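You operate a simulated robot arm through the tools that you are given. There is no shell and no other tool. Be economical: measure what you need, move in short steps, check, and stop when the job is done.

Carry out the task below with a simulated robot arm. There is one attempt and no reset: what you move stays moved.

TASK
Set dome, beige blind and wall vent as the weather card says.
Fine: free the dome brake lever to turn the dial and put it on again.

The check looks at the end state, three seconds after you hand in, the way a careful person would. Anything else that was tipped, shoved, dropped, spilled or broken makes it a failure.

THE ROBOT
A 6-joint arm with a two-finger parallel gripper, fixed in place. Base frame: the origin is at the foot of the arm, x ahead of it, y to its left, z up; the work surface is at about z = 0.75. Readings come in m, rad, newtons and seconds.
With the tool pointing down near the work surface it reaches from about 0.16 to 0.74 m from the base axis. Its first joint turns from -2.897 to 2.897 rad. Payload 3.91 kg.
The TCP is the grasp point between the finger pads, 0.03 m short of the fingertips. In the tool frame z runs along the fingers and y along their closing line. Largest opening 0.11 m; finger width 0.02, thickness 0.01; the body of the gripper, 0.048 by 0.112 m, starts 0.055 m behind the TCP.
Orientation is told as [roll, pitch, yaw] about the base's x, y, z axes, in that order, counted from this pose: with the fingers straight down and closing along the base's y, the tool's x points along the base's -x, its y along +y and its z along -z.

THE INTERFACE
- The arm moves only by the tool step_arm. Its argument "plan" is a list of rows, each a list of 7 numbers: the shift along the base's x, y, z in units of 150 mm (1.0 is 150 mm), then the turn, a rotation vector about the base's x, y, z in units of 60 degrees (1.0 is 60 degrees), then the opening, from 0 (shut) to 1 (fully open). In form: [[tx, ty, tz, wx, wy, wz, gripper], ...]. A call has 1 to 10 rows; each row is the pose to reach, as a shift and turn from the pose commanded when the call began. A call with a number of a shift or a turn outside -1 to 1 is refused whole. A row lasts 0.2 s, in which the tool goes at most 0.05 m and 0.15 rad; a call with a longer step from one row to the next is refused whole, and so is a gripper value outside its range. A pose out of reach is approached as far as the arm can. The call stops where the force on the tool passes 50 N (or 10 N more than at its start, if that is more) or the arm is blocked; 0.2 s more then pass. Each finger travels about 0.045 m/s and halts on what it meets, pressing with about 35 N; the grip force reading is that of the motor and also rises with nothing between the fingers. The clock runs only during rows and for 0.2 s after the last one: add rows that repeat a pose to give the fingers time. The reply holds the time, the measured pose of the TCP, the force on the tool along the base axes, the opening and the grip force, in the units named above and with some noise, and new pictures: "pictures" is both (left out), scene, wrist or none.
- Cameras (640 x 400 px; columns grow to the right, rows downward): "scene" is fixed at [0.218, -0.5003, 1.4286]; the picture's right is [0.99, -0.14, 0.00], its down [-0.06, -0.41, -0.91] and it looks along [0.13, 0.90, -0.41] (base axes); focal length 332 px, centre (320, 200). "wrist" rides on the gripper at [0.071, 0.022, -0.107] in the tool frame; the picture's right is [-0.29, 0.96, 0.00], its down [-0.76, -0.23, -0.61] and it looks along [-0.58, -0.18, 0.79] (tool axes); focal length 243 px, centre (320, 200). There is no depth. A picture from a camera that has moved, and an enlarged one, comes with that camera's place and axes in the base frame and with its lens. The place of the scene camera against the robot may be out by one fixed shift of up to 0.012 m in any direction.
- slide_trunk(by): slides the trunk up (or, below 0, down) by that many m; the arm rides with it, the base frame stays. It gives what a move gives, with no picture.
- zoom(camera, box): a new picture of the part [left, top, right, bottom] of that camera's present view, enlarged. The clock stands still meanwhile.
- hand_in(): hands the job in; it is judged then, once.

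Work in short steps. Places have to be worked out from the pictures, the camera data and where the tool is seen: move nearer, look again, correct. Check each grasp and each placing, and mend what went wrong. You have 120 turns and 170 pictures in all, those below and enlarged ones among them. Open the gripper and draw the arm clear of the work before you hand the job in, unless the task says otherwise; then end with one line.

The tools are called after "Call:" as name(argument=value, ...) on one line, values as JSON. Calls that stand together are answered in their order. step_arm: Moves the arm, as the interface text tells. Its arguments: {"type":"object","properties":{"plan":{"type":"array"},"pictures":{"type":"string","enum":["both","scene","wrist","none"]}},"required":["plan"]} The other tools are called the same way: slide_trunk (by) slides the trunk up or down; zoom (camera, box) takes an enlarged picture of a part of a camera's view; hand_in () hands the job in.

At the start:

```text
time_s: 0.0
tcp_pos: [0.3561, 0.3074, 1.1412]
ee_rot: [0.001, 0.0, 0.001]
wrist_force: [0.4, 0.4, 0.0]
gripper_width: 0.11
finger_force: 0.2
trunk travel left (down, up): [-0.525, 0.065]
```

scene: 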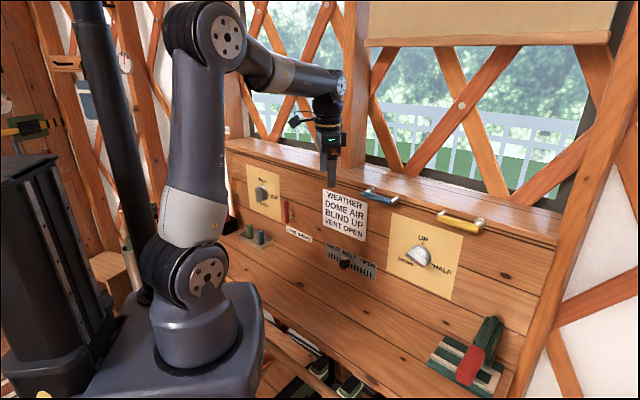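
wrist: 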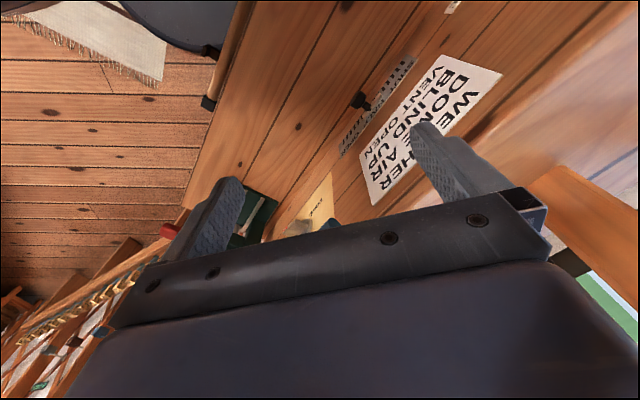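

The scene shows a back panel with several controls; I zoom in on the parts to read them before moving.

Call:
zoom(camera="scene", box=[220, 160, 380, 260])

Call:
zoom(camera="scene", box=[310, 180, 470, 280])

Call:
zoom(camera="scene", box=[380, 200, 560, 400])

```text
4.00 times, centred on (300, 210) of scene
camera zoom: at [0.218, -0.5003, 1.4286], right [0.99, -0.14, 0.0], down [-0.06, -0.41, -0.91], along [0.13, 0.9, -0.41], focal length 1326 px, centre (400, 160)
```

zoom: 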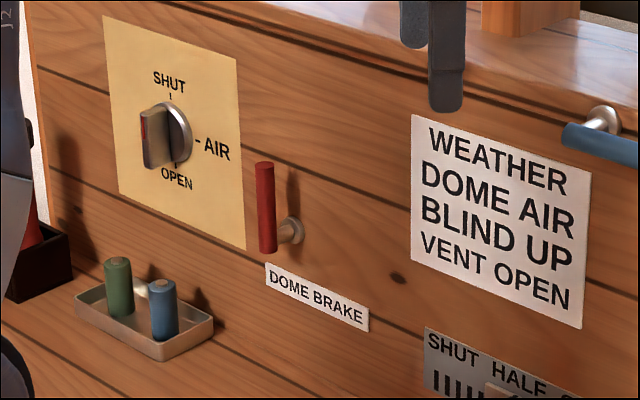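

```text
4.00 times, centred on (390, 230) of scene
camera zoom: at [0.218, -0.5003, 1.4286], right [0.99, -0.14, 0.0], down [-0.06, -0.41, -0.91], along [0.13, 0.9, -0.41], focal length 1326 px, centre (40, 80)
```

zoom: 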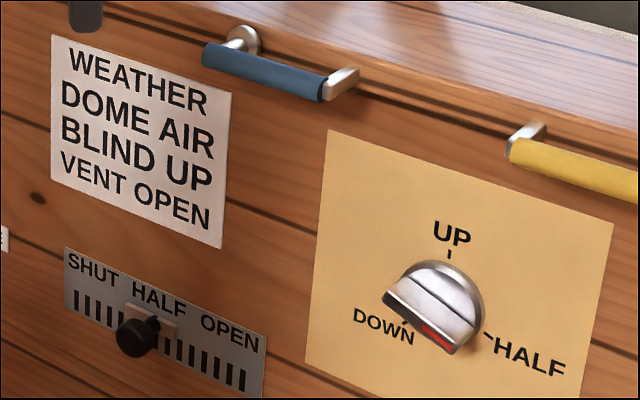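

```text
2.00 times, centred on (470, 300) of scene
camera zoom: at [0.218, -0.5003, 1.4286], right [0.99, -0.14, 0.0], down [-0.06, -0.41, -0.91], along [0.13, 0.9, -0.41], focal length 663 px, centre (20, 0)
```

zoom: 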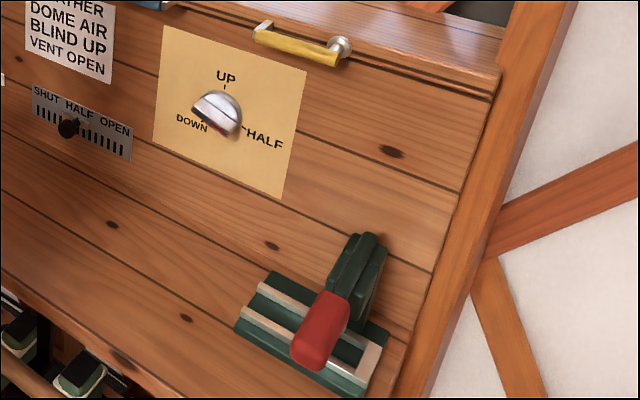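

I triangulated the card near x=0.37, y=0.46, on what looks like a vertical panel. I zoom the wrist view to get better correspondences.

Call:
zoom(camera="wrist", box=[240, 0, 560, 240])

Call:
zoom(camera="scene", box=[245, 165, 305, 215])

```text
1.67 times, centred on (400, 120) of wrist
camera zoom: at [0.2836, 0.328, 1.2475], right [0.29, 0.96, 0.0], down [0.76, -0.23, 0.61], along [0.58, -0.18, -0.79], focal length 404 px, centre (187, 333)
```

zoom: 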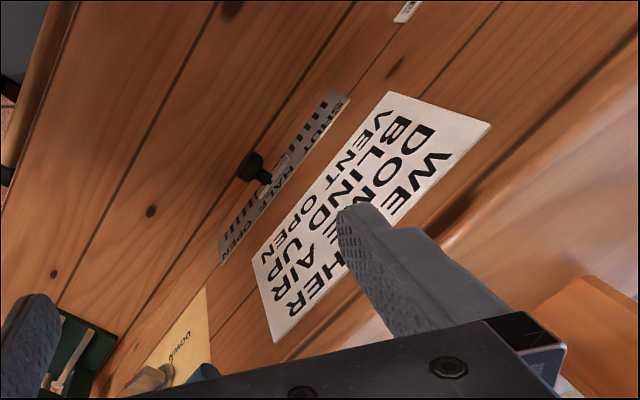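

```text
8.00 times, centred on (275, 190) of scene
camera zoom: at [0.218, -0.5003, 1.4286], right [0.99, -0.14, 0.0], down [-0.06, -0.41, -0.91], along [0.13, 0.9, -0.41], focal length 2652 px, centre (680, 280)
```

zoom: 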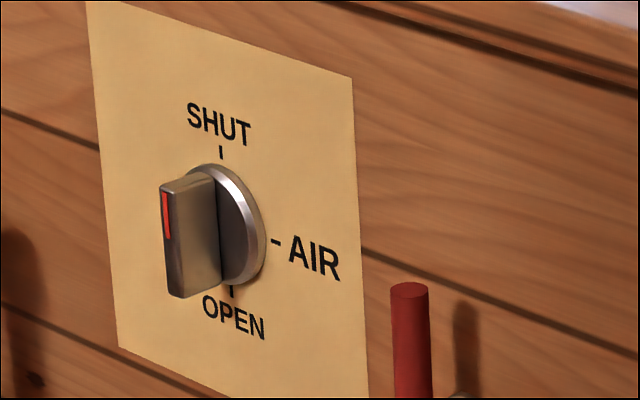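

The card gives panel direction: normal azimuth ≈42°, distance ≈0.58 m from the base axis. Card: dome SHUT→AIR (brake freed first), blind HALF→UP, vent →OPEN. First I yaw the tool to face the panel, backing off slightly.

Call:
step_arm(plan=[[-0.05, -0.045, 0, 0, 0, 0.14, 1], [-0.1, -0.09, 0, 0, 0, 0.28, 1], [-0.15, -0.135, 0, 0, 0, 0.42, 1], [-0.2, -0.18, 0, 0, 0, 0.56, 1], [-0.25, -0.23, 0, 0, 0, 0.707, 1]], pictures="none")

Call:
step_arm(plan=[[0, 0, 0, 0.084, -0.092, 0, 1], [0, 0, 0, 0.168, -0.184, 0, 1], [0, 0, 0, 0.252, -0.276, 0, 1], [0, 0, 0, 0.337, -0.369, 0, 1], [0, 0, 0, 0.421, -0.461, 0, 1], [0, 0, 0, 0.506, -0.554, 0, 1]], pictures="both")

```text
refused: row 5 steps farther than a row can; nothing moved
```

```text
time_s: 1.4
tcp_pos: [0.3544, 0.3066, 1.1407]
ee_rot: [0.599, -0.552, -0.174]
wrist_force: [0.3, -0.5, 0.4]
gripper_width: 0.1102
finger_force: 0.1
trunk travel left (down, up): [-0.525, 0.065]
camera wrist: at [0.2352, 0.284, 1.1892], right [0.1, 0.79, 0.61], down [0.35, -0.6, 0.72], along [0.93, 0.14, -0.34], focal length 243 px, centre (320, 200)
```

scene: 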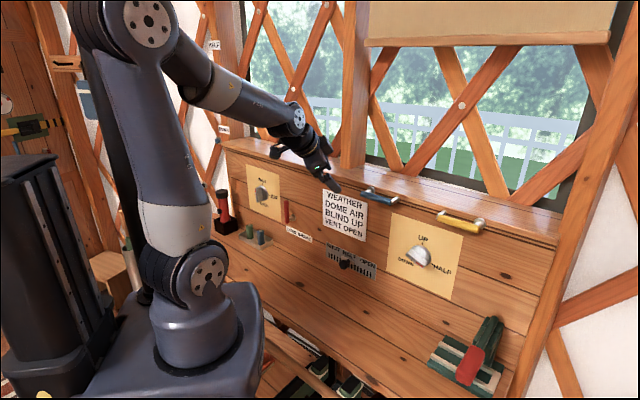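
wrist: 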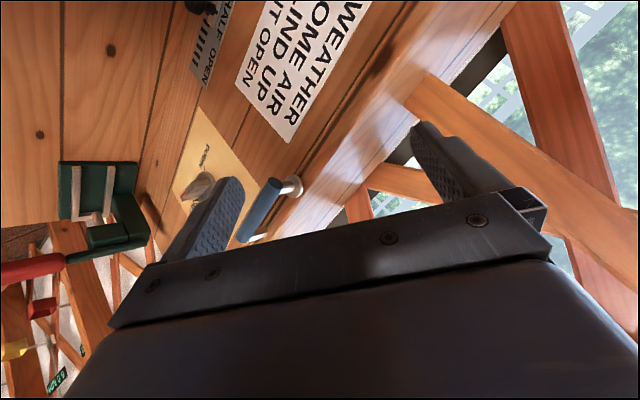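

I'll now do the yaw about the tilted axis while backing off, then the remaining tilt.

Call:
step_arm(plan=[[-0.04, -0.04, 0, -0.0615, -0.056, 0.0833, 1], [-0.08, -0.08, 0, -0.123, -0.112, 0.1667, 1], [-0.12, -0.12, 0, -0.1845, -0.1685, 0.25, 1], [-0.16, -0.16, 0, -0.246, -0.2247, 0.333, 1], [-0.2, -0.2, 0, -0.3075, -0.281, 0.4167, 1], [-0.25, -0.23, 0, -0.369, -0.337, 0.5, 1]], pictures="none")

Call:
step_arm(plan=[[0, 0, 0, 0.084, -0.092, 0, 1], [0, 0, 0, 0.168, -0.184, 0, 1], [0, 0, 0, 0.252, -0.276, 0, 1], [0, 0, 0, 0.337, -0.369, 0, 1], [0, 0, 0, 0.421, -0.461, 0, 1], [0, 0, 0, 0.506, -0.554, 0, 1]], pictures="both")

```text
time_s: 2.8
tcp_pos: [0.3179, 0.2735, 1.1417]
ee_rot: [-0.002, -0.784, 0.744]
wrist_force: [0.3, -0.5, -0.6]
gripper_width: 0.1099
finger_force: 0.0
trunk travel left (down, up): [-0.525, 0.065]
```

```text
time_s: 4.2
tcp_pos: [0.3065, 0.2806, 1.1389]
ee_rot: [1.484, -1.567, -0.747]
wrist_force: [-0.9, 0.6, 0.1]
gripper_width: 0.1099
finger_force: 0.1
out of reach, approached as far as the arm can: row 3, 4, 5, 6
trunk travel left (down, up): [-0.525, 0.065]
camera wrist: at [0.211, 0.2241, 1.0676], right [-0.64, 0.71, 0.29], down [-0.29, -0.58, 0.76], along [0.71, 0.4, 0.58], focal length 243 px, centre (320, 200)
```

scene: 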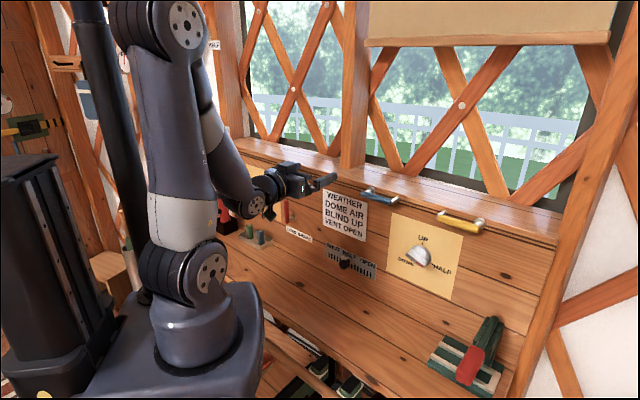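
wrist: 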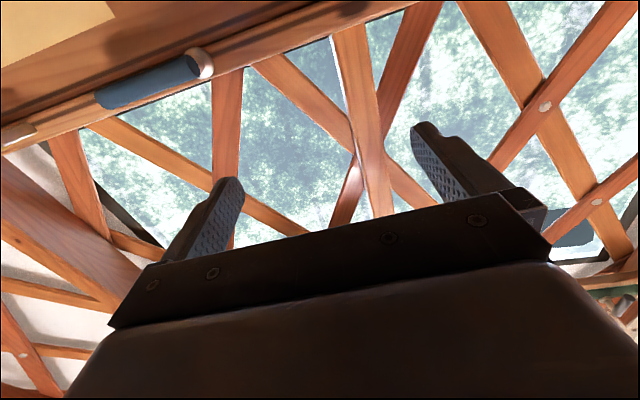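

The tool is facing the panel. I move to the left and down toward the brake lever, keeping standoff, to look closely.

Call:
step_arm(plan=[[-0.05, 0.11, -0.12, 0, 0, 0, 1], [-0.11, 0.23, -0.25, 0, 0, 0, 1], [-0.17, 0.35, -0.38, 0, 0, 0, 1], [-0.23, 0.47, -0.5, 0, 0, 0, 1], [-0.29, 0.59, -0.63, 0, 0, 0, 1], [-0.35, 0.71, -0.76, 0, 0, 0, 1]], pictures="both")

```text
time_s: 5.6
tcp_pos: [0.2522, 0.3949, 1.0379]
ee_rot: [-1.26, -1.565, 1.998]
wrist_force: [0.0, -0.2, 0.0]
gripper_width: 0.1099
finger_force: 0.0
out of reach, approached as far as the arm can: row 3, 4, 5, 6
trunk travel left (down, up): [-0.525, 0.065]
camera wrist: at [0.1592, 0.3387, 0.9669], right [-0.64, 0.71, 0.29], down [-0.3, -0.58, 0.76], along [0.71, 0.41, 0.58], focal length 243 px, centre (320, 200)
```

scene: 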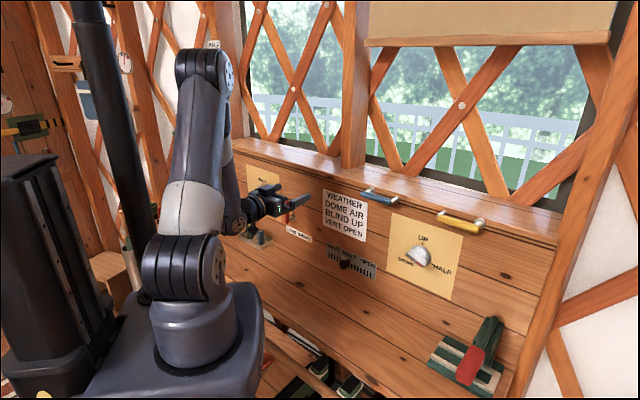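
wrist: 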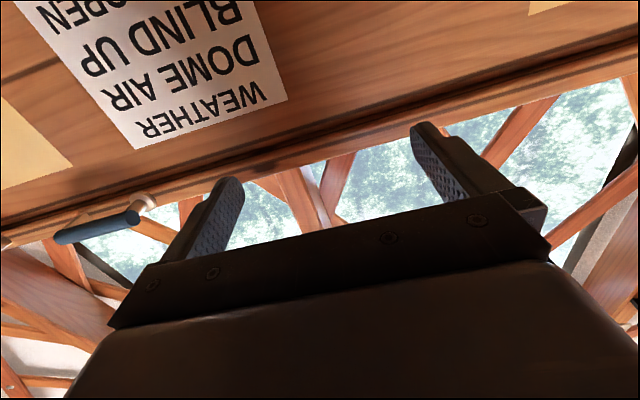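

The fold of the arm limits me here; sliding the trunk down keeps joints but lowers the tool and gives room for the wrist.

Call:
slide_trunk(by=-0.12)

Call:
step_arm(plan=[[-0.05, 0.08, 0.0, 0, 0, 0, 1], [-0.1, 0.16, 0.0, 0, 0, 0, 1], [-0.15, 0.24, 0, 0, 0, 0, 1]], pictures="both")

```text
time_s: 7.1
tcp_pos: [0.2537, 0.395, 0.919]
ee_rot: [-1.23, -1.566, 1.967]
wrist_force: [-0.2, 0.3, 0.2]
gripper_width: 0.1102
finger_force: 0.1
trunk travel left (down, up): [-0.405, 0.185]
```

```text
time_s: 7.9
tcp_pos: [0.2297, 0.4319, 0.9201]
ee_rot: [-1.207, -1.566, 1.943]
wrist_force: [0.4, -0.4, 0.0]
gripper_width: 0.11
finger_force: 0.0
trunk travel left (down, up): [-0.405, 0.185]
camera wrist: at [0.1349, 0.3751, 0.8471], right [-0.64, 0.71, 0.29], down [-0.3, -0.58, 0.76], along [0.71, 0.41, 0.58], focal length 243 px, centre (320, 200)
```

scene: 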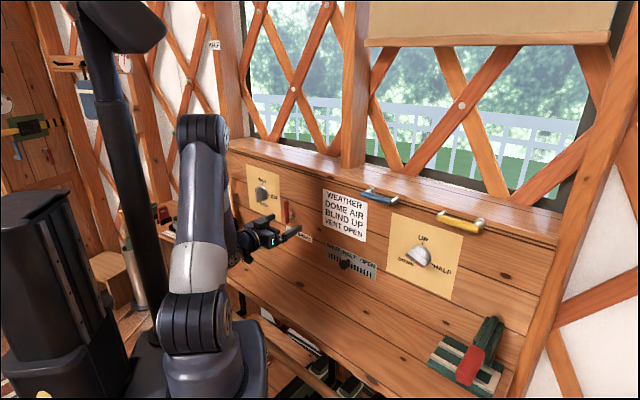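
wrist: 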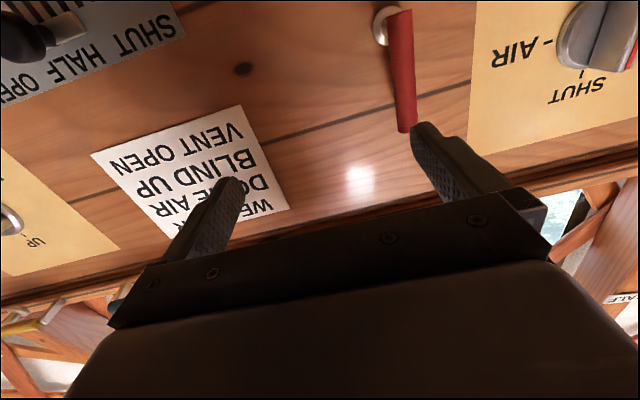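

Very clear view now: the brake lever is a vertical red bar with a hub at its lower end. I zoom to understand its pivot, and check the dials.

Call:
zoom(camera="wrist", box=[330, 0, 490, 100])

Call:
zoom(camera="scene", box=[260, 190, 340, 250])

```text
4.00 times, centred on (410, 50) of wrist
camera zoom: at [0.1349, 0.3751, 0.8471], right [-0.64, 0.71, 0.29], down [-0.3, -0.58, 0.76], along [0.71, 0.41, 0.58], focal length 970 px, centre (-40, 800)
```

zoom: 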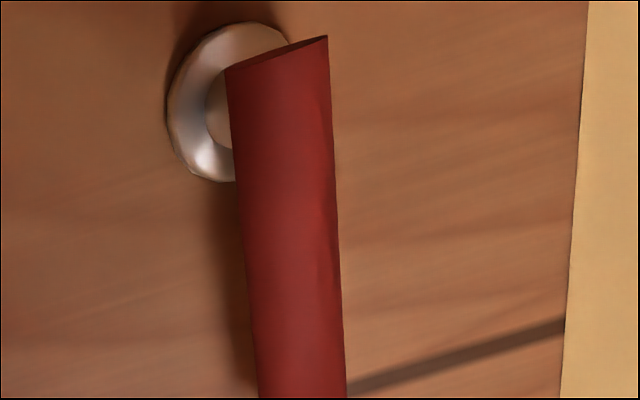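

```text
6.67 times, centred on (300, 220) of scene
camera zoom: at [0.218, -0.5003, 1.4286], right [0.99, -0.14, 0.0], down [-0.06, -0.41, -0.91], along [0.13, 0.9, -0.41], focal length 2210 px, centre (453, 67)
```

zoom: 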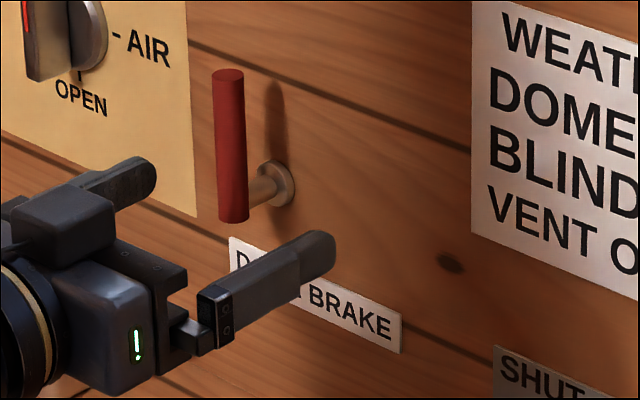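

The lever sits on a stalk along the panel normal, with pivot near z≈0.867, lever t≈-0.23, so it should swing about the normal. I line up the open gripper in front of it and check.

Call:
step_arm(plan=[[-0.1, 0.11, 0, 0, 0, 0, 1], [-0.2, 0.22, 0, 0, 0, 0, 0.8], [-0.3, 0.33, 0, 0, 0, 0, 0.6], [-0.3, 0.33, 0, 0, 0, 0, 0.5], [-0.3, 0.33, 0, 0, 0, 0, 0.5]], pictures="both")

```text
time_s: 9.1
tcp_pos: [0.1864, 0.48, 0.9182]
ee_rot: [-1.231, -1.564, 1.97]
wrist_force: [0.0, 0.3, 0.6]
gripper_width: 0.055
finger_force: 0.1
trunk travel left (down, up): [-0.405, 0.185]
camera wrist: at [0.0919, 0.4234, 0.8468], right [-0.64, 0.71, 0.29], down [-0.3, -0.58, 0.76], along [0.7, 0.41, 0.58], focal length 243 px, centre (320, 200)
```

scene: 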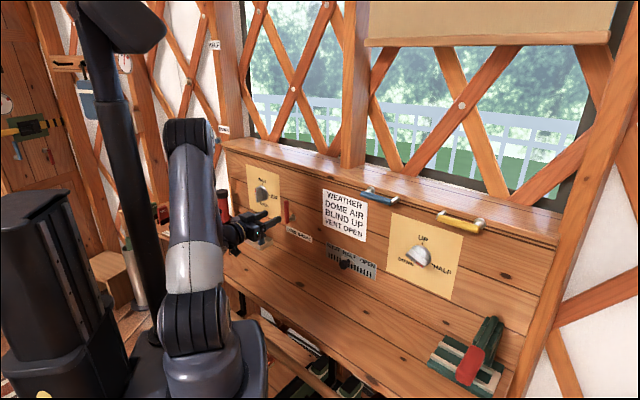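
wrist: 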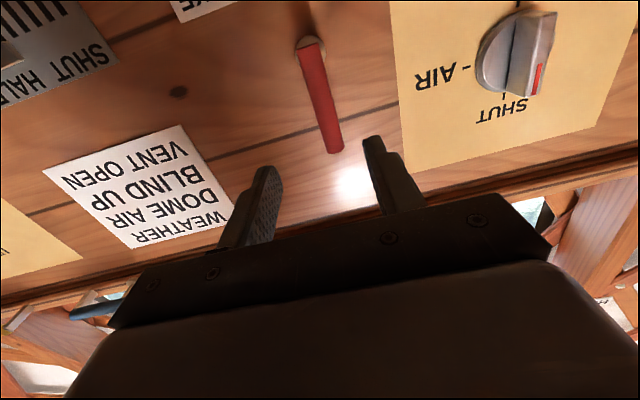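

Both wrist views put the lever at t≈-0.235, inside the finger gap. I advance along the normal and close to a loose cage around it.

Call:
step_arm(plan=[[0.08, 0.09, 0, 0, 0, 0, 0.5], [0.18, 0.19, 0, 0, 0, 0, 0.5], [0.293, 0.313, 0, 0, 0, 0, 0.5], [0.293, 0.313, 0, 0, 0, 0, 0.35], [0.293, 0.313, 0, 0, 0, 0, 0.27], [0.293, 0.313, 0, 0, 0, 0, 0.27]], pictures="both")

```text
time_s: 10.5
tcp_pos: [0.2293, 0.527, 0.919]
ee_rot: [-1.212, -1.564, 1.95]
wrist_force: [-0.2, 0.6, -0.1]
gripper_width: 0.0299
finger_force: 0.2
trunk travel left (down, up): [-0.405, 0.185]
camera wrist: at [0.1349, 0.4699, 0.8466], right [-0.64, 0.71, 0.29], down [-0.3, -0.58, 0.76], along [0.7, 0.41, 0.58], focal length 243 px, centre (320, 200)
```

scene: 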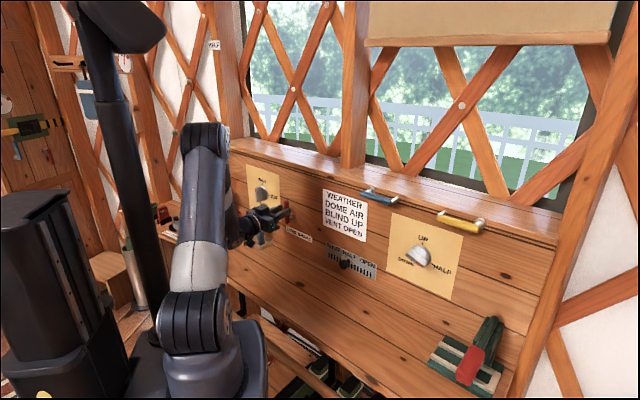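
wrist: 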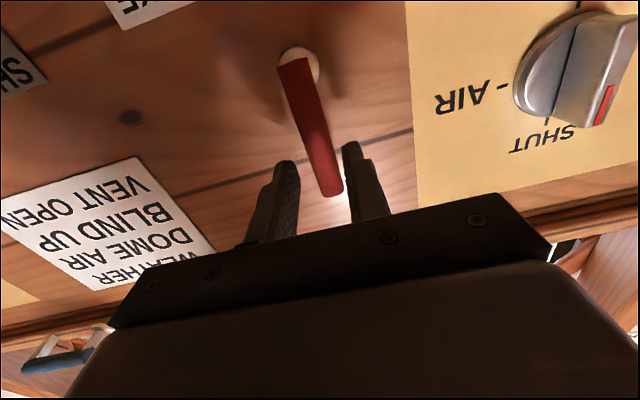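

The lever is between the fingers. I advance 1 cm more and close to confirm the lever is caught.

Call:
step_arm(plan=[[0.05, 0.045, 0, 0, 0, 0, 0.27], [0.05, 0.045, 0, 0, 0, 0, 0.1], [0.05, 0.045, 0, 0, 0, 0, 0.1]], pictures="wrist")

```text
time_s: 11.3
tcp_pos: [0.2368, 0.5349, 0.9187]
ee_rot: [-1.344, -1.566, 2.083]
wrist_force: [-2.2, 7.9, 1.0]
gripper_width: 0.0166
finger_force: 40.6
trunk travel left (down, up): [-0.405, 0.185]
camera wrist: at [0.1421, 0.4779, 0.8471], right [-0.65, 0.71, 0.29], down [-0.3, -0.58, 0.76], along [0.7, 0.41, 0.58], focal length 243 px, centre (320, 200)
```

wrist: 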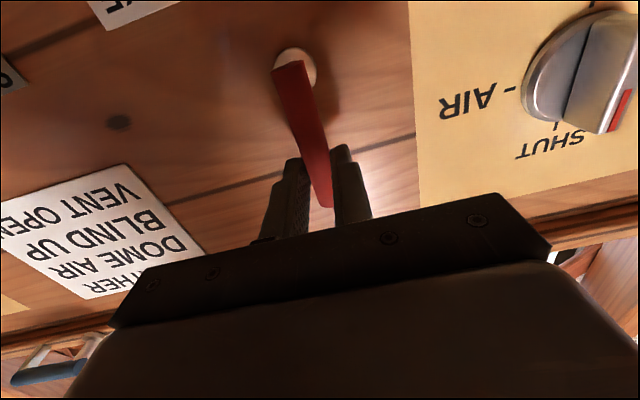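

Width 0.0166 m: the lever is gripped. I try a small clockwise arc about the pivot (r≈0.052) and watch the force.

Call:
step_arm(plan=[[0.033, -0.036, -0.0035, 0.0988, 0.0902, 0, 0.1], [0.065, -0.071, -0.0135, 0.1975, 0.1803, 0, 0.1]], pictures="wrist")

```text
time_s: 11.9
tcp_pos: [0.245, 0.531, 0.922]
ee_rot: [1.492, -1.307, -0.766]
wrist_force: [-3.2, -22.4, -26.7]
gripper_width: 0.0187
finger_force: 44.6
out of reach, approached as far as the arm can: row 2
trunk travel left (down, up): [-0.405, 0.185]
camera wrist: at [0.1361, 0.4876, 0.8605], right [-0.56, 0.64, 0.53], down [-0.16, -0.71, 0.69], along [0.81, 0.3, 0.5], focal length 243 px, centre (320, 200)
```

wrist: 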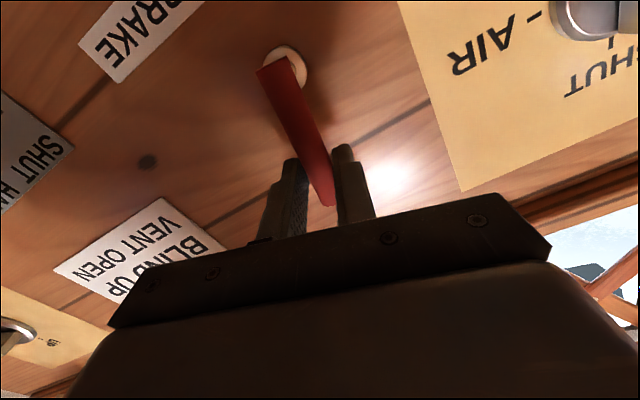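

Unclear whether the lever turned; I zoom the scene on it.

Call:
zoom(camera="scene", box=[240, 180, 320, 240])

```text
6.67 times, centred on (280, 210) of scene
camera zoom: at [0.218, -0.5003, 1.4286], right [0.99, -0.14, 0.0], down [-0.06, -0.41, -0.91], along [0.13, 0.9, -0.41], focal length 2210 px, centre (587, 133)
```

zoom: 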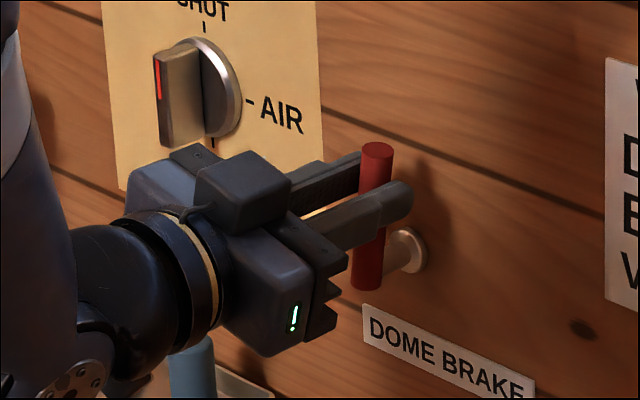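

The lever did move slightly clockwise, but the arm hits a reach limit in this fold. I release, back off straight, straighten the tool and then change trunk height for better posture.

Call:
step_arm(plan=[[0, 0, 0, 0, 0, 0, 0.4], [0, 0, 0, 0, 0, 0, 0.5], [-0.15, -0.13, 0, 0, 0, 0, 0.5], [-0.3, -0.27, 0, 0, 0, 0, 0.5], [-0.42, -0.38, 0, -0.09, -0.08, 0, 0.5], [-0.42, -0.38, 0.2, -0.18, -0.165, 0, 0.5], [-0.42, -0.38, 0.4, -0.18, -0.165, 0, 0.5], [-0.42, -0.38, 0.6, -0.18, -0.165, 0, 0.5]], pictures="scene")

```text
time_s: 13.7
tcp_pos: [0.178, 0.4773, 1.0188]
ee_rot: [1.461, -1.551, -0.722]
wrist_force: [0.6, 0.5, -0.1]
gripper_width: 0.0551
finger_force: 0.0
out of reach, approached as far as the arm can: row 3, 4
trunk travel left (down, up): [-0.405, 0.185]
```

scene: 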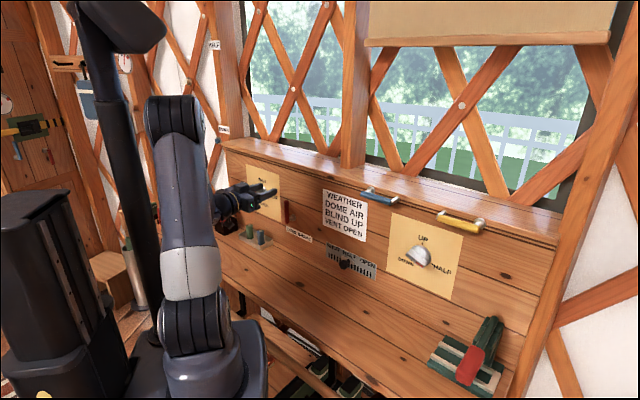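

The limit shows only with clockwise roll, so it may be a wrist joint limit. I test rolling counter-clockwise in free space here.

Call:
step_arm(plan=[[-0.05, -0.045, 0, -0.1, -0.092, 0, 0.5], [-0.05, -0.045, 0, -0.2, -0.184, 0, 0.5], [-0.05, -0.045, 0, -0.3, -0.276, 0, 0.5], [-0.05, -0.045, 0, -0.4, -0.368, 0, 0.5], [-0.05, -0.045, 0, -0.5, -0.46, 0, 0.5], [-0.05, -0.045, 0, -0.6, -0.552, 0, 0.5], [-0.05, -0.045, 0, -0.7, -0.644, 0, 0.5], [-0.05, -0.045, 0, -0.8, -0.736, 0, 0.5]], pictures="scene")

```text
time_s: 15.5
tcp_pos: [0.1725, 0.4719, 1.0187]
ee_rot: [-1.576, -0.449, 2.312]
wrist_force: [0.4, -0.8, -0.6]
gripper_width: 0.0547
finger_force: 0.2
trunk travel left (down, up): [-0.405, 0.185]
```

scene: 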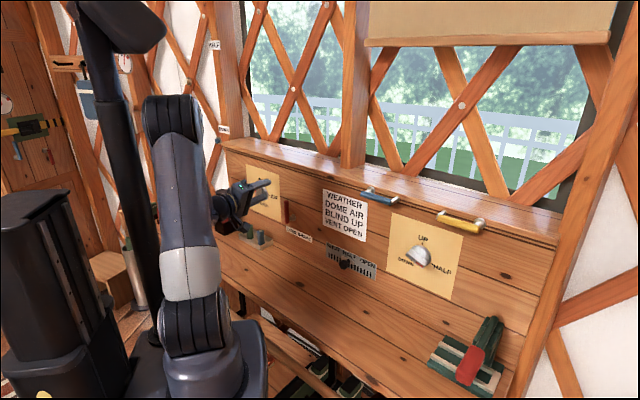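

Counter-clockwise is free. I continue to a full 180° flip (camera above, looking down), which leaves plenty of clockwise range.

Call:
step_arm(plan=[[0, 0, 0, -0.1, -0.092, 0, 0.5], [0, 0, 0, -0.2, -0.184, 0, 0.5], [0, 0, 0, -0.3, -0.276, 0, 0.5], [0, 0, 0, -0.4, -0.368, 0, 0.5], [0, 0, 0, -0.5, -0.46, 0, 0.5], [0, 0, 0, -0.6, -0.552, 0, 0.5], [0, 0, 0, -0.7, -0.644, 0, 0.5], [0, 0, 0, -0.8, -0.736, 0, 0.5]], pictures="none")

Call:
step_arm(plan=[[0, 0, 0, -0.1, -0.092, 0, 0.5], [0, 0, 0, -0.2, -0.184, 0, 0.5], [0, 0, 0, -0.3, -0.276, 0, 0.5], [0, 0, 0, -0.4, -0.368, 0, 0.5], [0, 0, 0, -0.5, -0.46, 0, 0.5], [0, 0, 0, -0.6, -0.552, 0, 0.5]], pictures="both")

```text
time_s: 17.3
tcp_pos: [0.172, 0.472, 1.0178]
ee_rot: [-1.578, 0.691, 2.312]
wrist_force: [0.3, 0.3, -0.8]
gripper_width: 0.0549
finger_force: 0.1
trunk travel left (down, up): [-0.405, 0.185]
```

```text
time_s: 18.7
tcp_pos: [0.1721, 0.4718, 1.0175]
ee_rot: [-1.61, 1.545, 2.278]
wrist_force: [-0.3, 0.2, 0.3]
gripper_width: 0.0553
finger_force: 0.1
trunk travel left (down, up): [-0.405, 0.185]
camera wrist: at [0.1089, 0.3809, 1.088], right [0.65, -0.69, -0.32], down [-0.62, -0.23, -0.75], along [0.45, 0.68, -0.58], focal length 243 px, centre (320, 200)
```

scene: 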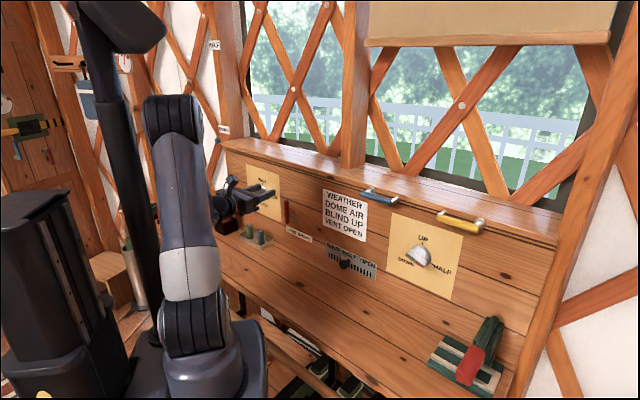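
wrist: 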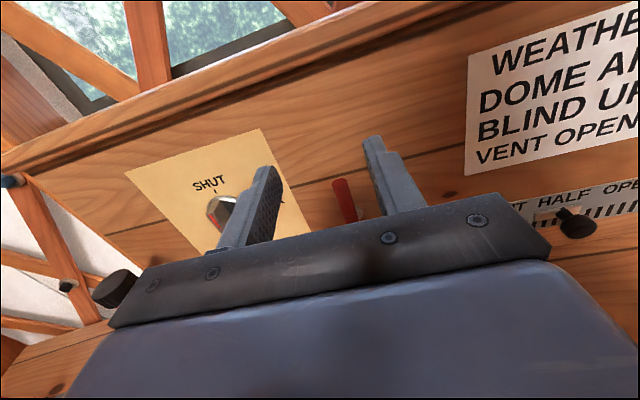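

Flipped pose achieved. Descend to lever height at standoff and look.

Call:
step_arm(plan=[[0, 0, -0.16, 0, 0, 0, 0.5], [0, 0, -0.32, 0, 0, 0, 0.5], [0, 0, -0.48, 0, 0, 0, 0.5], [0, 0, -0.64, 0, 0, 0, 0.5]], pictures="both")

Call:
zoom(camera="scene", box=[240, 180, 320, 240])

```text
time_s: 19.7
tcp_pos: [0.1717, 0.472, 0.9199]
ee_rot: [-1.607, 1.54, 2.282]
wrist_force: [-0.1, -0.5, -0.8]
gripper_width: 0.0549
finger_force: 0.1
trunk travel left (down, up): [-0.405, 0.185]
camera wrist: at [0.1092, 0.3809, 0.9904], right [0.65, -0.69, -0.32], down [-0.62, -0.23, -0.75], along [0.45, 0.68, -0.58], focal length 243 px, centre (320, 200)
```

scene: 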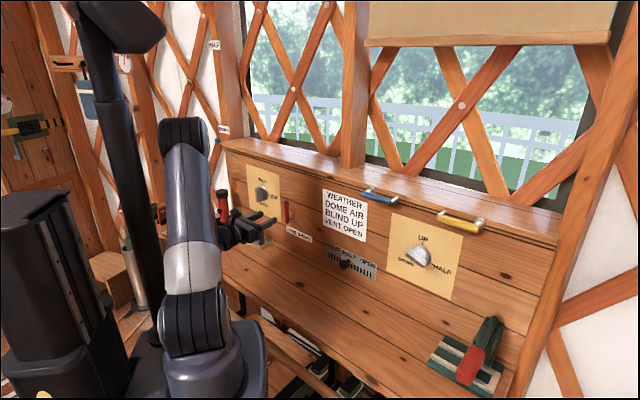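
wrist: 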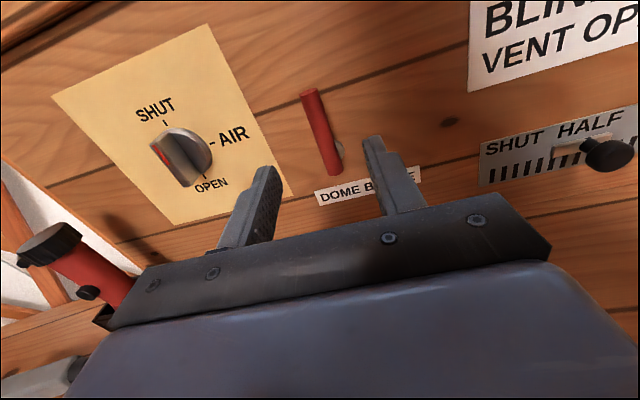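

```text
6.67 times, centred on (280, 210) of scene
camera zoom: at [0.218, -0.5003, 1.4286], right [0.99, -0.14, 0.0], down [-0.06, -0.41, -0.91], along [0.13, 0.9, -0.41], focal length 2210 px, centre (587, 133)
```

zoom: 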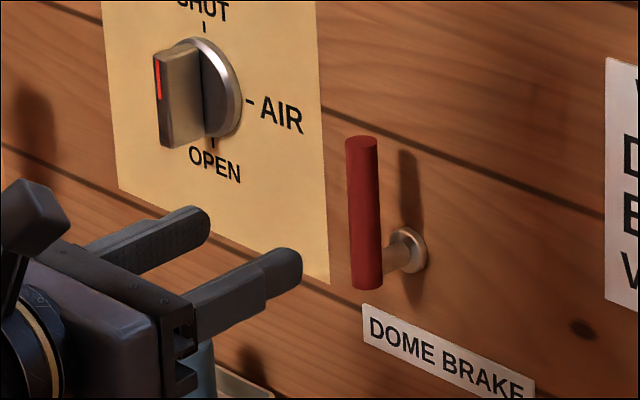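

The lever returned upright. I approach again in the flipped pose and grip it, then test both directions carefully.

Call:
step_arm(plan=[[0.14, 0.14, 0.02, 0, 0, 0, 0.5], [0.28, 0.28, 0.02, 0, 0, 0, 0.5], [0.43, 0.42, 0.02, 0, 0, 0, 0.5], [0.43, 0.42, 0.02, 0, 0, 0, 0.3], [0.43, 0.42, 0.02, 0, 0, 0, 0.1], [0.43, 0.42, 0.02, 0, 0, 0, 0.1]], pictures="wrist")

```text
time_s: 21.1
tcp_pos: [0.2377, 0.5355, 0.9261]
ee_rot: [-1.606, 1.542, 2.286]
wrist_force: [2.3, -0.6, -0.1]
gripper_width: 0.0166
finger_force: 32.2
trunk travel left (down, up): [-0.405, 0.185]
camera wrist: at [0.1754, 0.4447, 0.9953], right [0.64, -0.69, -0.32], down [-0.62, -0.23, -0.75], along [0.45, 0.68, -0.58], focal length 243 px, centre (320, 200)
```

wrist: 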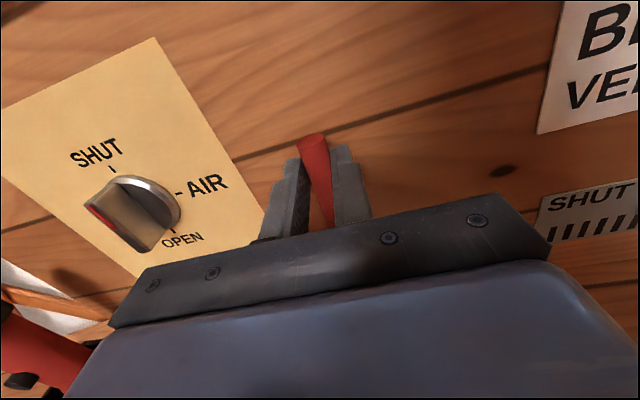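

Firm grip with low force. I try a clockwise arc (r≈0.059) again, now without the wrist limit.

Call:
step_arm(plan=[[0.0369, -0.0404, -0.004, 0.0987, 0.0902, 0, 0.1], [0.0733, -0.0802, -0.0153, 0.1975, 0.1803, 0, 0.1], [0.1083, -0.1187, -0.034, 0.2962, 0.2705, 0, 0.1]], pictures="wrist")

Call:
zoom(camera="scene", box=[240, 180, 320, 240])

```text
time_s: 21.9
tcp_pos: [0.2536, 0.5175, 0.9204]
ee_rot: [-1.582, 1.117, 2.308]
wrist_force: [4.3, 3.3, 2.7]
gripper_width: 0.0162
finger_force: 45.2
trunk travel left (down, up): [-0.405, 0.185]
camera wrist: at [0.2083, 0.4071, 0.9732], right [0.5, -0.54, -0.68], down [-0.81, -0.02, -0.59], along [0.3, 0.84, -0.44], focal length 243 px, centre (320, 200)
```

wrist: 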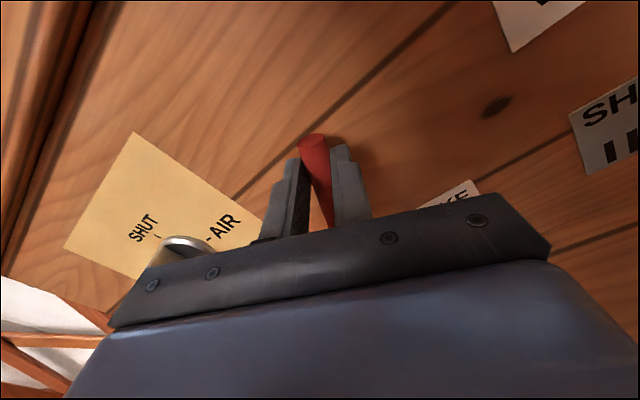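

```text
6.67 times, centred on (280, 210) of scene
camera zoom: at [0.218, -0.5003, 1.4286], right [0.99, -0.14, 0.0], down [-0.06, -0.41, -0.91], along [0.13, 0.9, -0.41], focal length 2210 px, centre (587, 133)
```

zoom: 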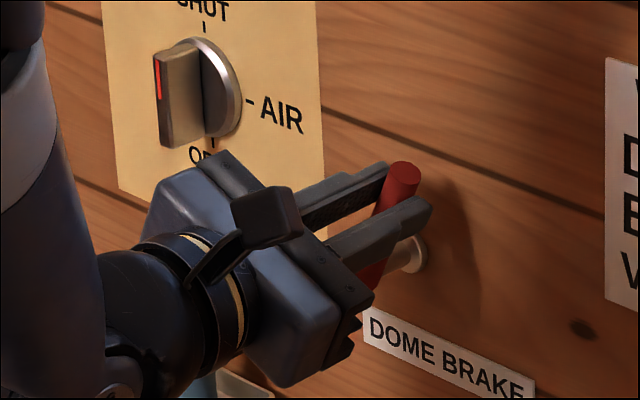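

The lever turns clockwise with low force. I continue along the arc.

Call:
step_arm(plan=[[0.0324, -0.0354, -0.026, 0.0987, 0.0902, 0, 0.1], [0.0625, -0.0684, -0.0587, 0.1975, 0.1803, 0, 0.1], [0.089, -0.0975, -0.0967, 0.2962, 0.2705, 0, 0.1], [0.1119, -0.1226, -0.14, 0.3948, 0.3608, 0, 0.1], [0.1304, -0.1428, -0.188, 0.4935, 0.451, 0, 0.1], [0.1443, -0.158, -0.2387, 0.5922, 0.5412, 0, 0.1]], pictures="wrist")

Call:
zoom(camera="scene", box=[240, 180, 320, 240])

```text
time_s: 23.3
tcp_pos: [0.2736, 0.495, 0.8843]
ee_rot: [-1.583, 0.275, 2.312]
wrist_force: [-10.9, 14.9, 3.7]
gripper_width: 0.0163
finger_force: 44.2
trunk travel left (down, up): [-0.405, 0.185]
camera wrist: at [0.2434, 0.3674, 0.8814], right [0.0, 0.02, -1.0], down [-0.99, 0.17, 0.01], along [0.17, 0.98, 0.02], focal length 243 px, centre (320, 200)
```

wrist: 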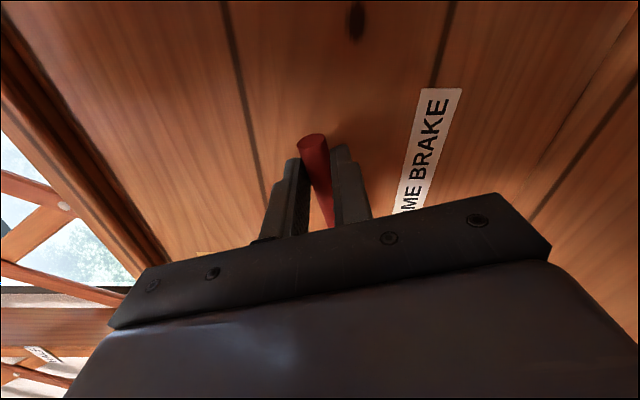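

```text
6.67 times, centred on (280, 210) of scene
camera zoom: at [0.218, -0.5003, 1.4286], right [0.99, -0.14, 0.0], down [-0.06, -0.41, -0.91], along [0.13, 0.9, -0.41], focal length 2210 px, centre (587, 133)
```

zoom: 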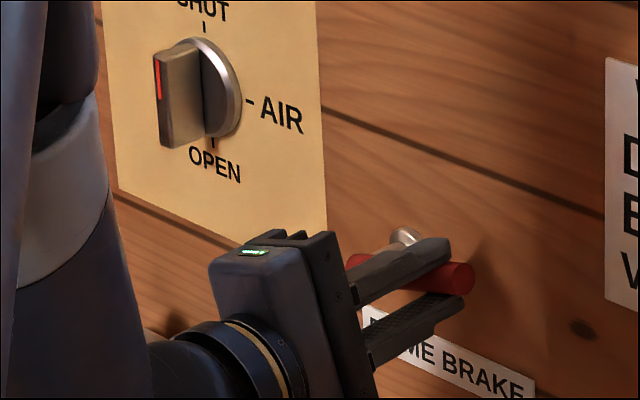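

Lever at ~72°; a slight radial force suggests my radius is a bit large. I finish toward 90° with a small correction.

Call:
step_arm(plan=[[-0.009, 0.0098, -0.054, 0.0987, 0.0902, 0, 0.1], [-0.013, 0.0148, -0.109, 0.1975, 0.1803, 0, 0.1], [-0.013, 0.0148, -0.125, 0.22, 0.2, 0, 0.1]], pictures="wrist")

Call:
zoom(camera="scene", box=[240, 180, 320, 240])

```text
time_s: 24.1
tcp_pos: [0.272, 0.4958, 0.8778]
ee_rot: [-1.609, -0.022, 2.31]
wrist_force: [-7.7, -9.0, 19.7]
gripper_width: 0.02
finger_force: 45.2
trunk travel left (down, up): [-0.405, 0.185]
stopped in row 3: the force on the tool passed its limit (the readings are from after the stop); the commanded pose is now the measured one
camera wrist: at [0.2407, 0.3713, 0.8495], right [-0.18, 0.26, -0.95], down [-0.96, 0.14, 0.22], along [0.19, 0.96, 0.22], focal length 243 px, centre (320, 200)
```

wrist: 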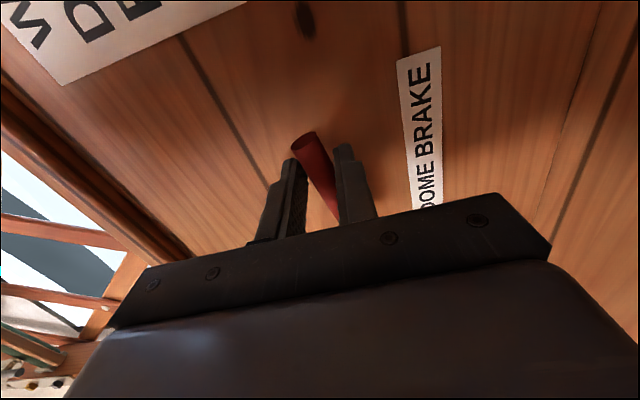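

```text
6.67 times, centred on (280, 210) of scene
camera zoom: at [0.218, -0.5003, 1.4286], right [0.99, -0.14, 0.0], down [-0.06, -0.41, -0.91], along [0.13, 0.9, -0.41], focal length 2210 px, centre (587, 133)
```

zoom: 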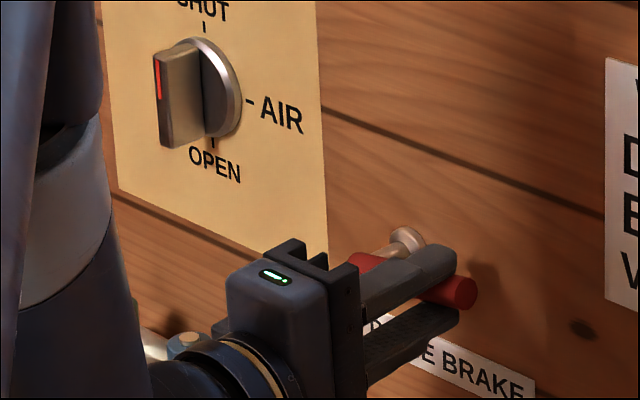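

A stop was met at roughly 75° of lever travel: brake presumably freed. I open and back straight off.

Call:
step_arm(plan=[[0, 0, 0, 0, 0, 0, 0.25], [0, 0, 0, 0, 0, 0, 0.4], [0, 0, 0, 0, 0, 0, 0.5], [-0.15, -0.135, 0, 0, 0, 0, 0.5], [-0.3, -0.27, 0, 0, 0, 0, 0.5], [-0.45, -0.41, 0, 0, 0, 0, 0.5]], pictures="scene")

Call:
zoom(camera="scene", box=[240, 180, 320, 240])

```text
time_s: 25.4
tcp_pos: [0.2055, 0.4354, 0.8747]
ee_rot: [-1.601, -0.023, 2.308]
wrist_force: [0.5, -0.5, -0.2]
gripper_width: 0.0549
finger_force: 0.1
trunk travel left (down, up): [-0.405, 0.185]
```

scene: 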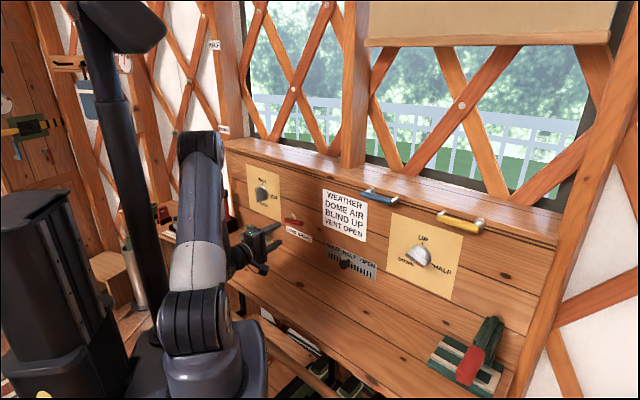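

```text
6.67 times, centred on (280, 210) of scene
camera zoom: at [0.218, -0.5003, 1.4286], right [0.99, -0.14, 0.0], down [-0.06, -0.41, -0.91], along [0.13, 0.9, -0.41], focal length 2210 px, centre (587, 133)
```

zoom: 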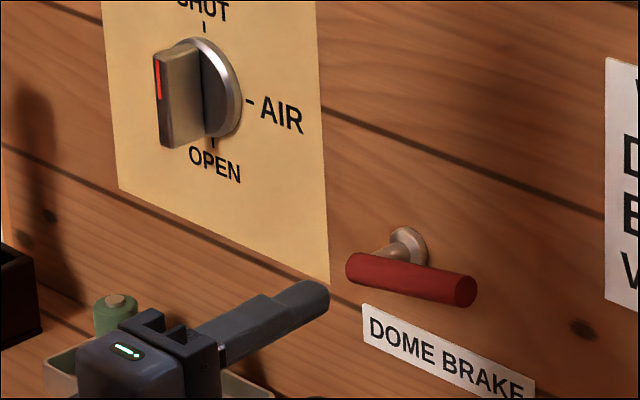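

The lever stays in its released, near-horizontal position. Now I roll the gripper back upright and shift in front of the dome dial.

Call:
step_arm(plan=[[-0.05, 0.05, 0.08, -0.1, -0.092, 0, 0.6], [-0.1, 0.1, 0.16, -0.2, -0.184, 0, 0.6], [-0.16, 0.17, 0.24, -0.3, -0.276, 0, 0.6], [-0.22, 0.24, 0.32, -0.4, -0.368, 0, 0.6], [-0.28, 0.31, 0.4, -0.5, -0.46, 0, 0.6], [-0.34, 0.38, 0.47, -0.6, -0.552, 0, 0.6], [-0.41, 0.45, 0.5, -0.7, -0.644, 0, 0.6]], pictures="none")

Call:
step_arm(plan=[[-0.1, 0.11, 0.01, -0.1, -0.092, 0, 0.6], [-0.2, 0.22, 0.02, -0.2, -0.184, 0, 0.6], [-0.3, 0.33, 0.03, -0.3, -0.276, 0, 0.6], [-0.41, 0.45, 0.04, -0.4, -0.368, 0, 0.6]], pictures="both")

```text
time_s: 27.1
tcp_pos: [0.1453, 0.502, 0.9493]
ee_rot: [-1.608, 0.976, 2.304]
wrist_force: [-0.3, -0.3, -0.1]
gripper_width: 0.0662
finger_force: 0.1
trunk travel left (down, up): [-0.405, 0.185]
```

```text
time_s: 28.1
tcp_pos: [0.0829, 0.5715, 0.9548]
ee_rot: [-1.792, 1.546, 2.123]
wrist_force: [0.0, 0.0, 0.1]
gripper_width: 0.0664
finger_force: 0.1
trunk travel left (down, up): [-0.405, 0.185]
camera wrist: at [0.0207, 0.4781, 1.0233], right [0.66, -0.68, -0.31], down [-0.61, -0.24, -0.76], along [0.44, 0.69, -0.57], focal length 243 px, centre (320, 200)
```

scene: 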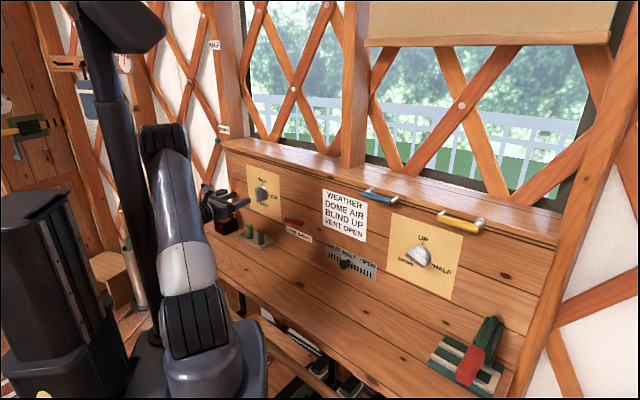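
wrist: 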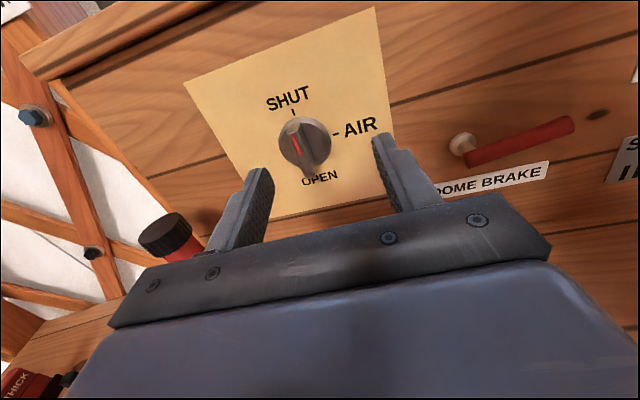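

Good view. Zoom on the dial to locate the bar grip's centre.

Call:
zoom(camera="wrist", box=[240, 90, 400, 190])

Call:
zoom(camera="scene", box=[220, 160, 300, 220])

```text
4.00 times, centred on (320, 140) of wrist
camera zoom: at [0.0207, 0.4781, 1.0233], right [0.66, -0.68, -0.31], down [-0.61, -0.24, -0.76], along [0.44, 0.69, -0.57], focal length 970 px, centre (320, 440)
```

zoom: 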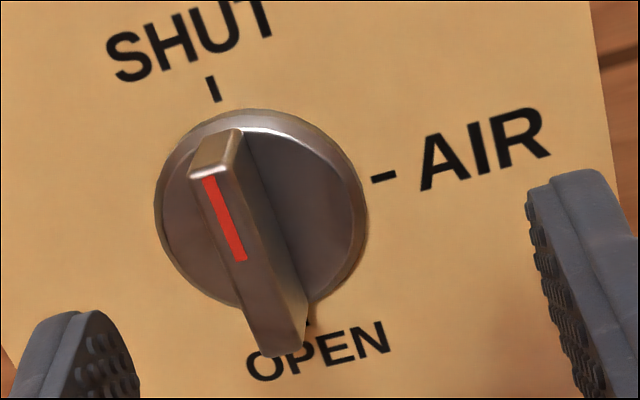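

```text
6.67 times, centred on (260, 190) of scene
camera zoom: at [0.218, -0.5003, 1.4286], right [0.99, -0.14, 0.0], down [-0.06, -0.41, -0.91], along [0.13, 0.9, -0.41], focal length 2210 px, centre (720, 267)
```

zoom: 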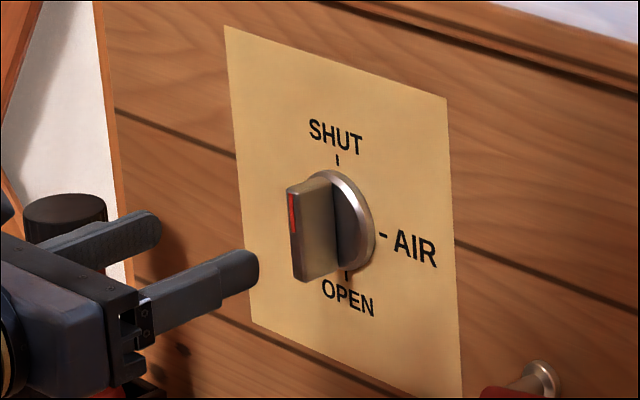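

Two wrist views agree: the panel point at the dome is (0.171, 0.697), so the panel normal is ≈40° (n=0.579 at panel). Dial bar axis ≈ t=-0.42, z=0.928, front face n≈0.53. I align just in front of it with a small yaw correction.

Call:
step_arm(plan=[[0.04, 0.14, -0.06, 0, 0, -0.02, 0.6], [0.09, 0.29, -0.12, 0, 0, -0.04, 0.6], [0.14, 0.425, -0.18, 0, 0, -0.063, 0.6]], pictures="both")

Call:
zoom(camera="scene", box=[220, 160, 300, 220])

```text
time_s: 28.9
tcp_pos: [0.1046, 0.6334, 0.9269]
ee_rot: [-1.791, 1.542, 2.056]
wrist_force: [1.3, -0.8, 0.7]
gripper_width: 0.066
finger_force: 0.1
trunk travel left (down, up): [-0.405, 0.185]
camera wrist: at [0.0369, 0.5455, 0.9958], right [0.62, -0.72, -0.32], down [-0.62, -0.2, -0.76], along [0.48, 0.66, -0.57], focal length 243 px, centre (320, 200)
```

scene: 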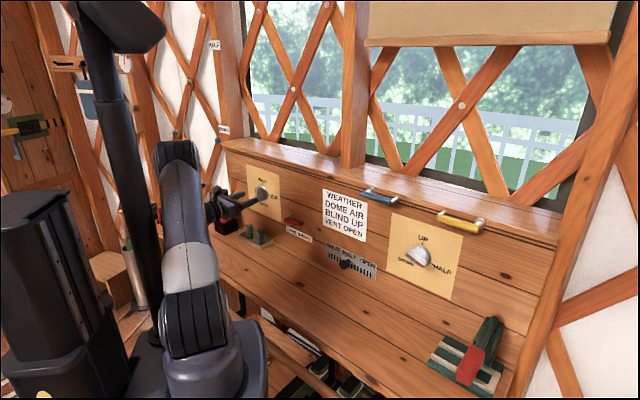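
wrist: 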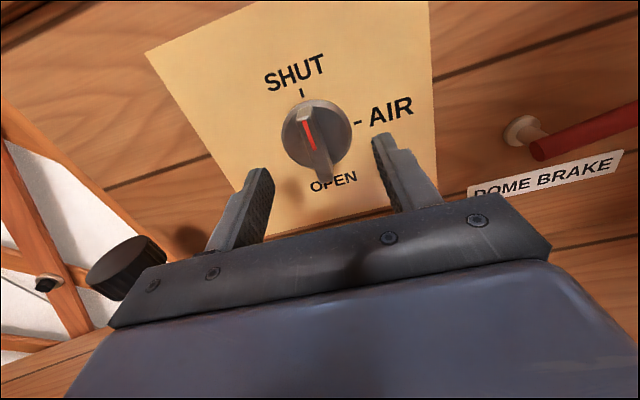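

```text
6.67 times, centred on (260, 190) of scene
camera zoom: at [0.218, -0.5003, 1.4286], right [0.99, -0.14, 0.0], down [-0.06, -0.41, -0.91], along [0.13, 0.9, -0.41], focal length 2210 px, centre (720, 267)
```

zoom: 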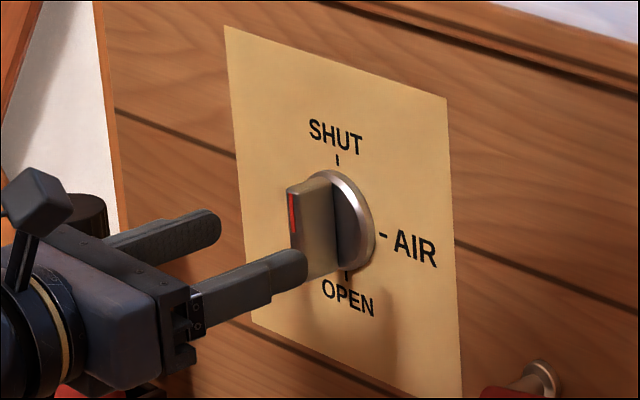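

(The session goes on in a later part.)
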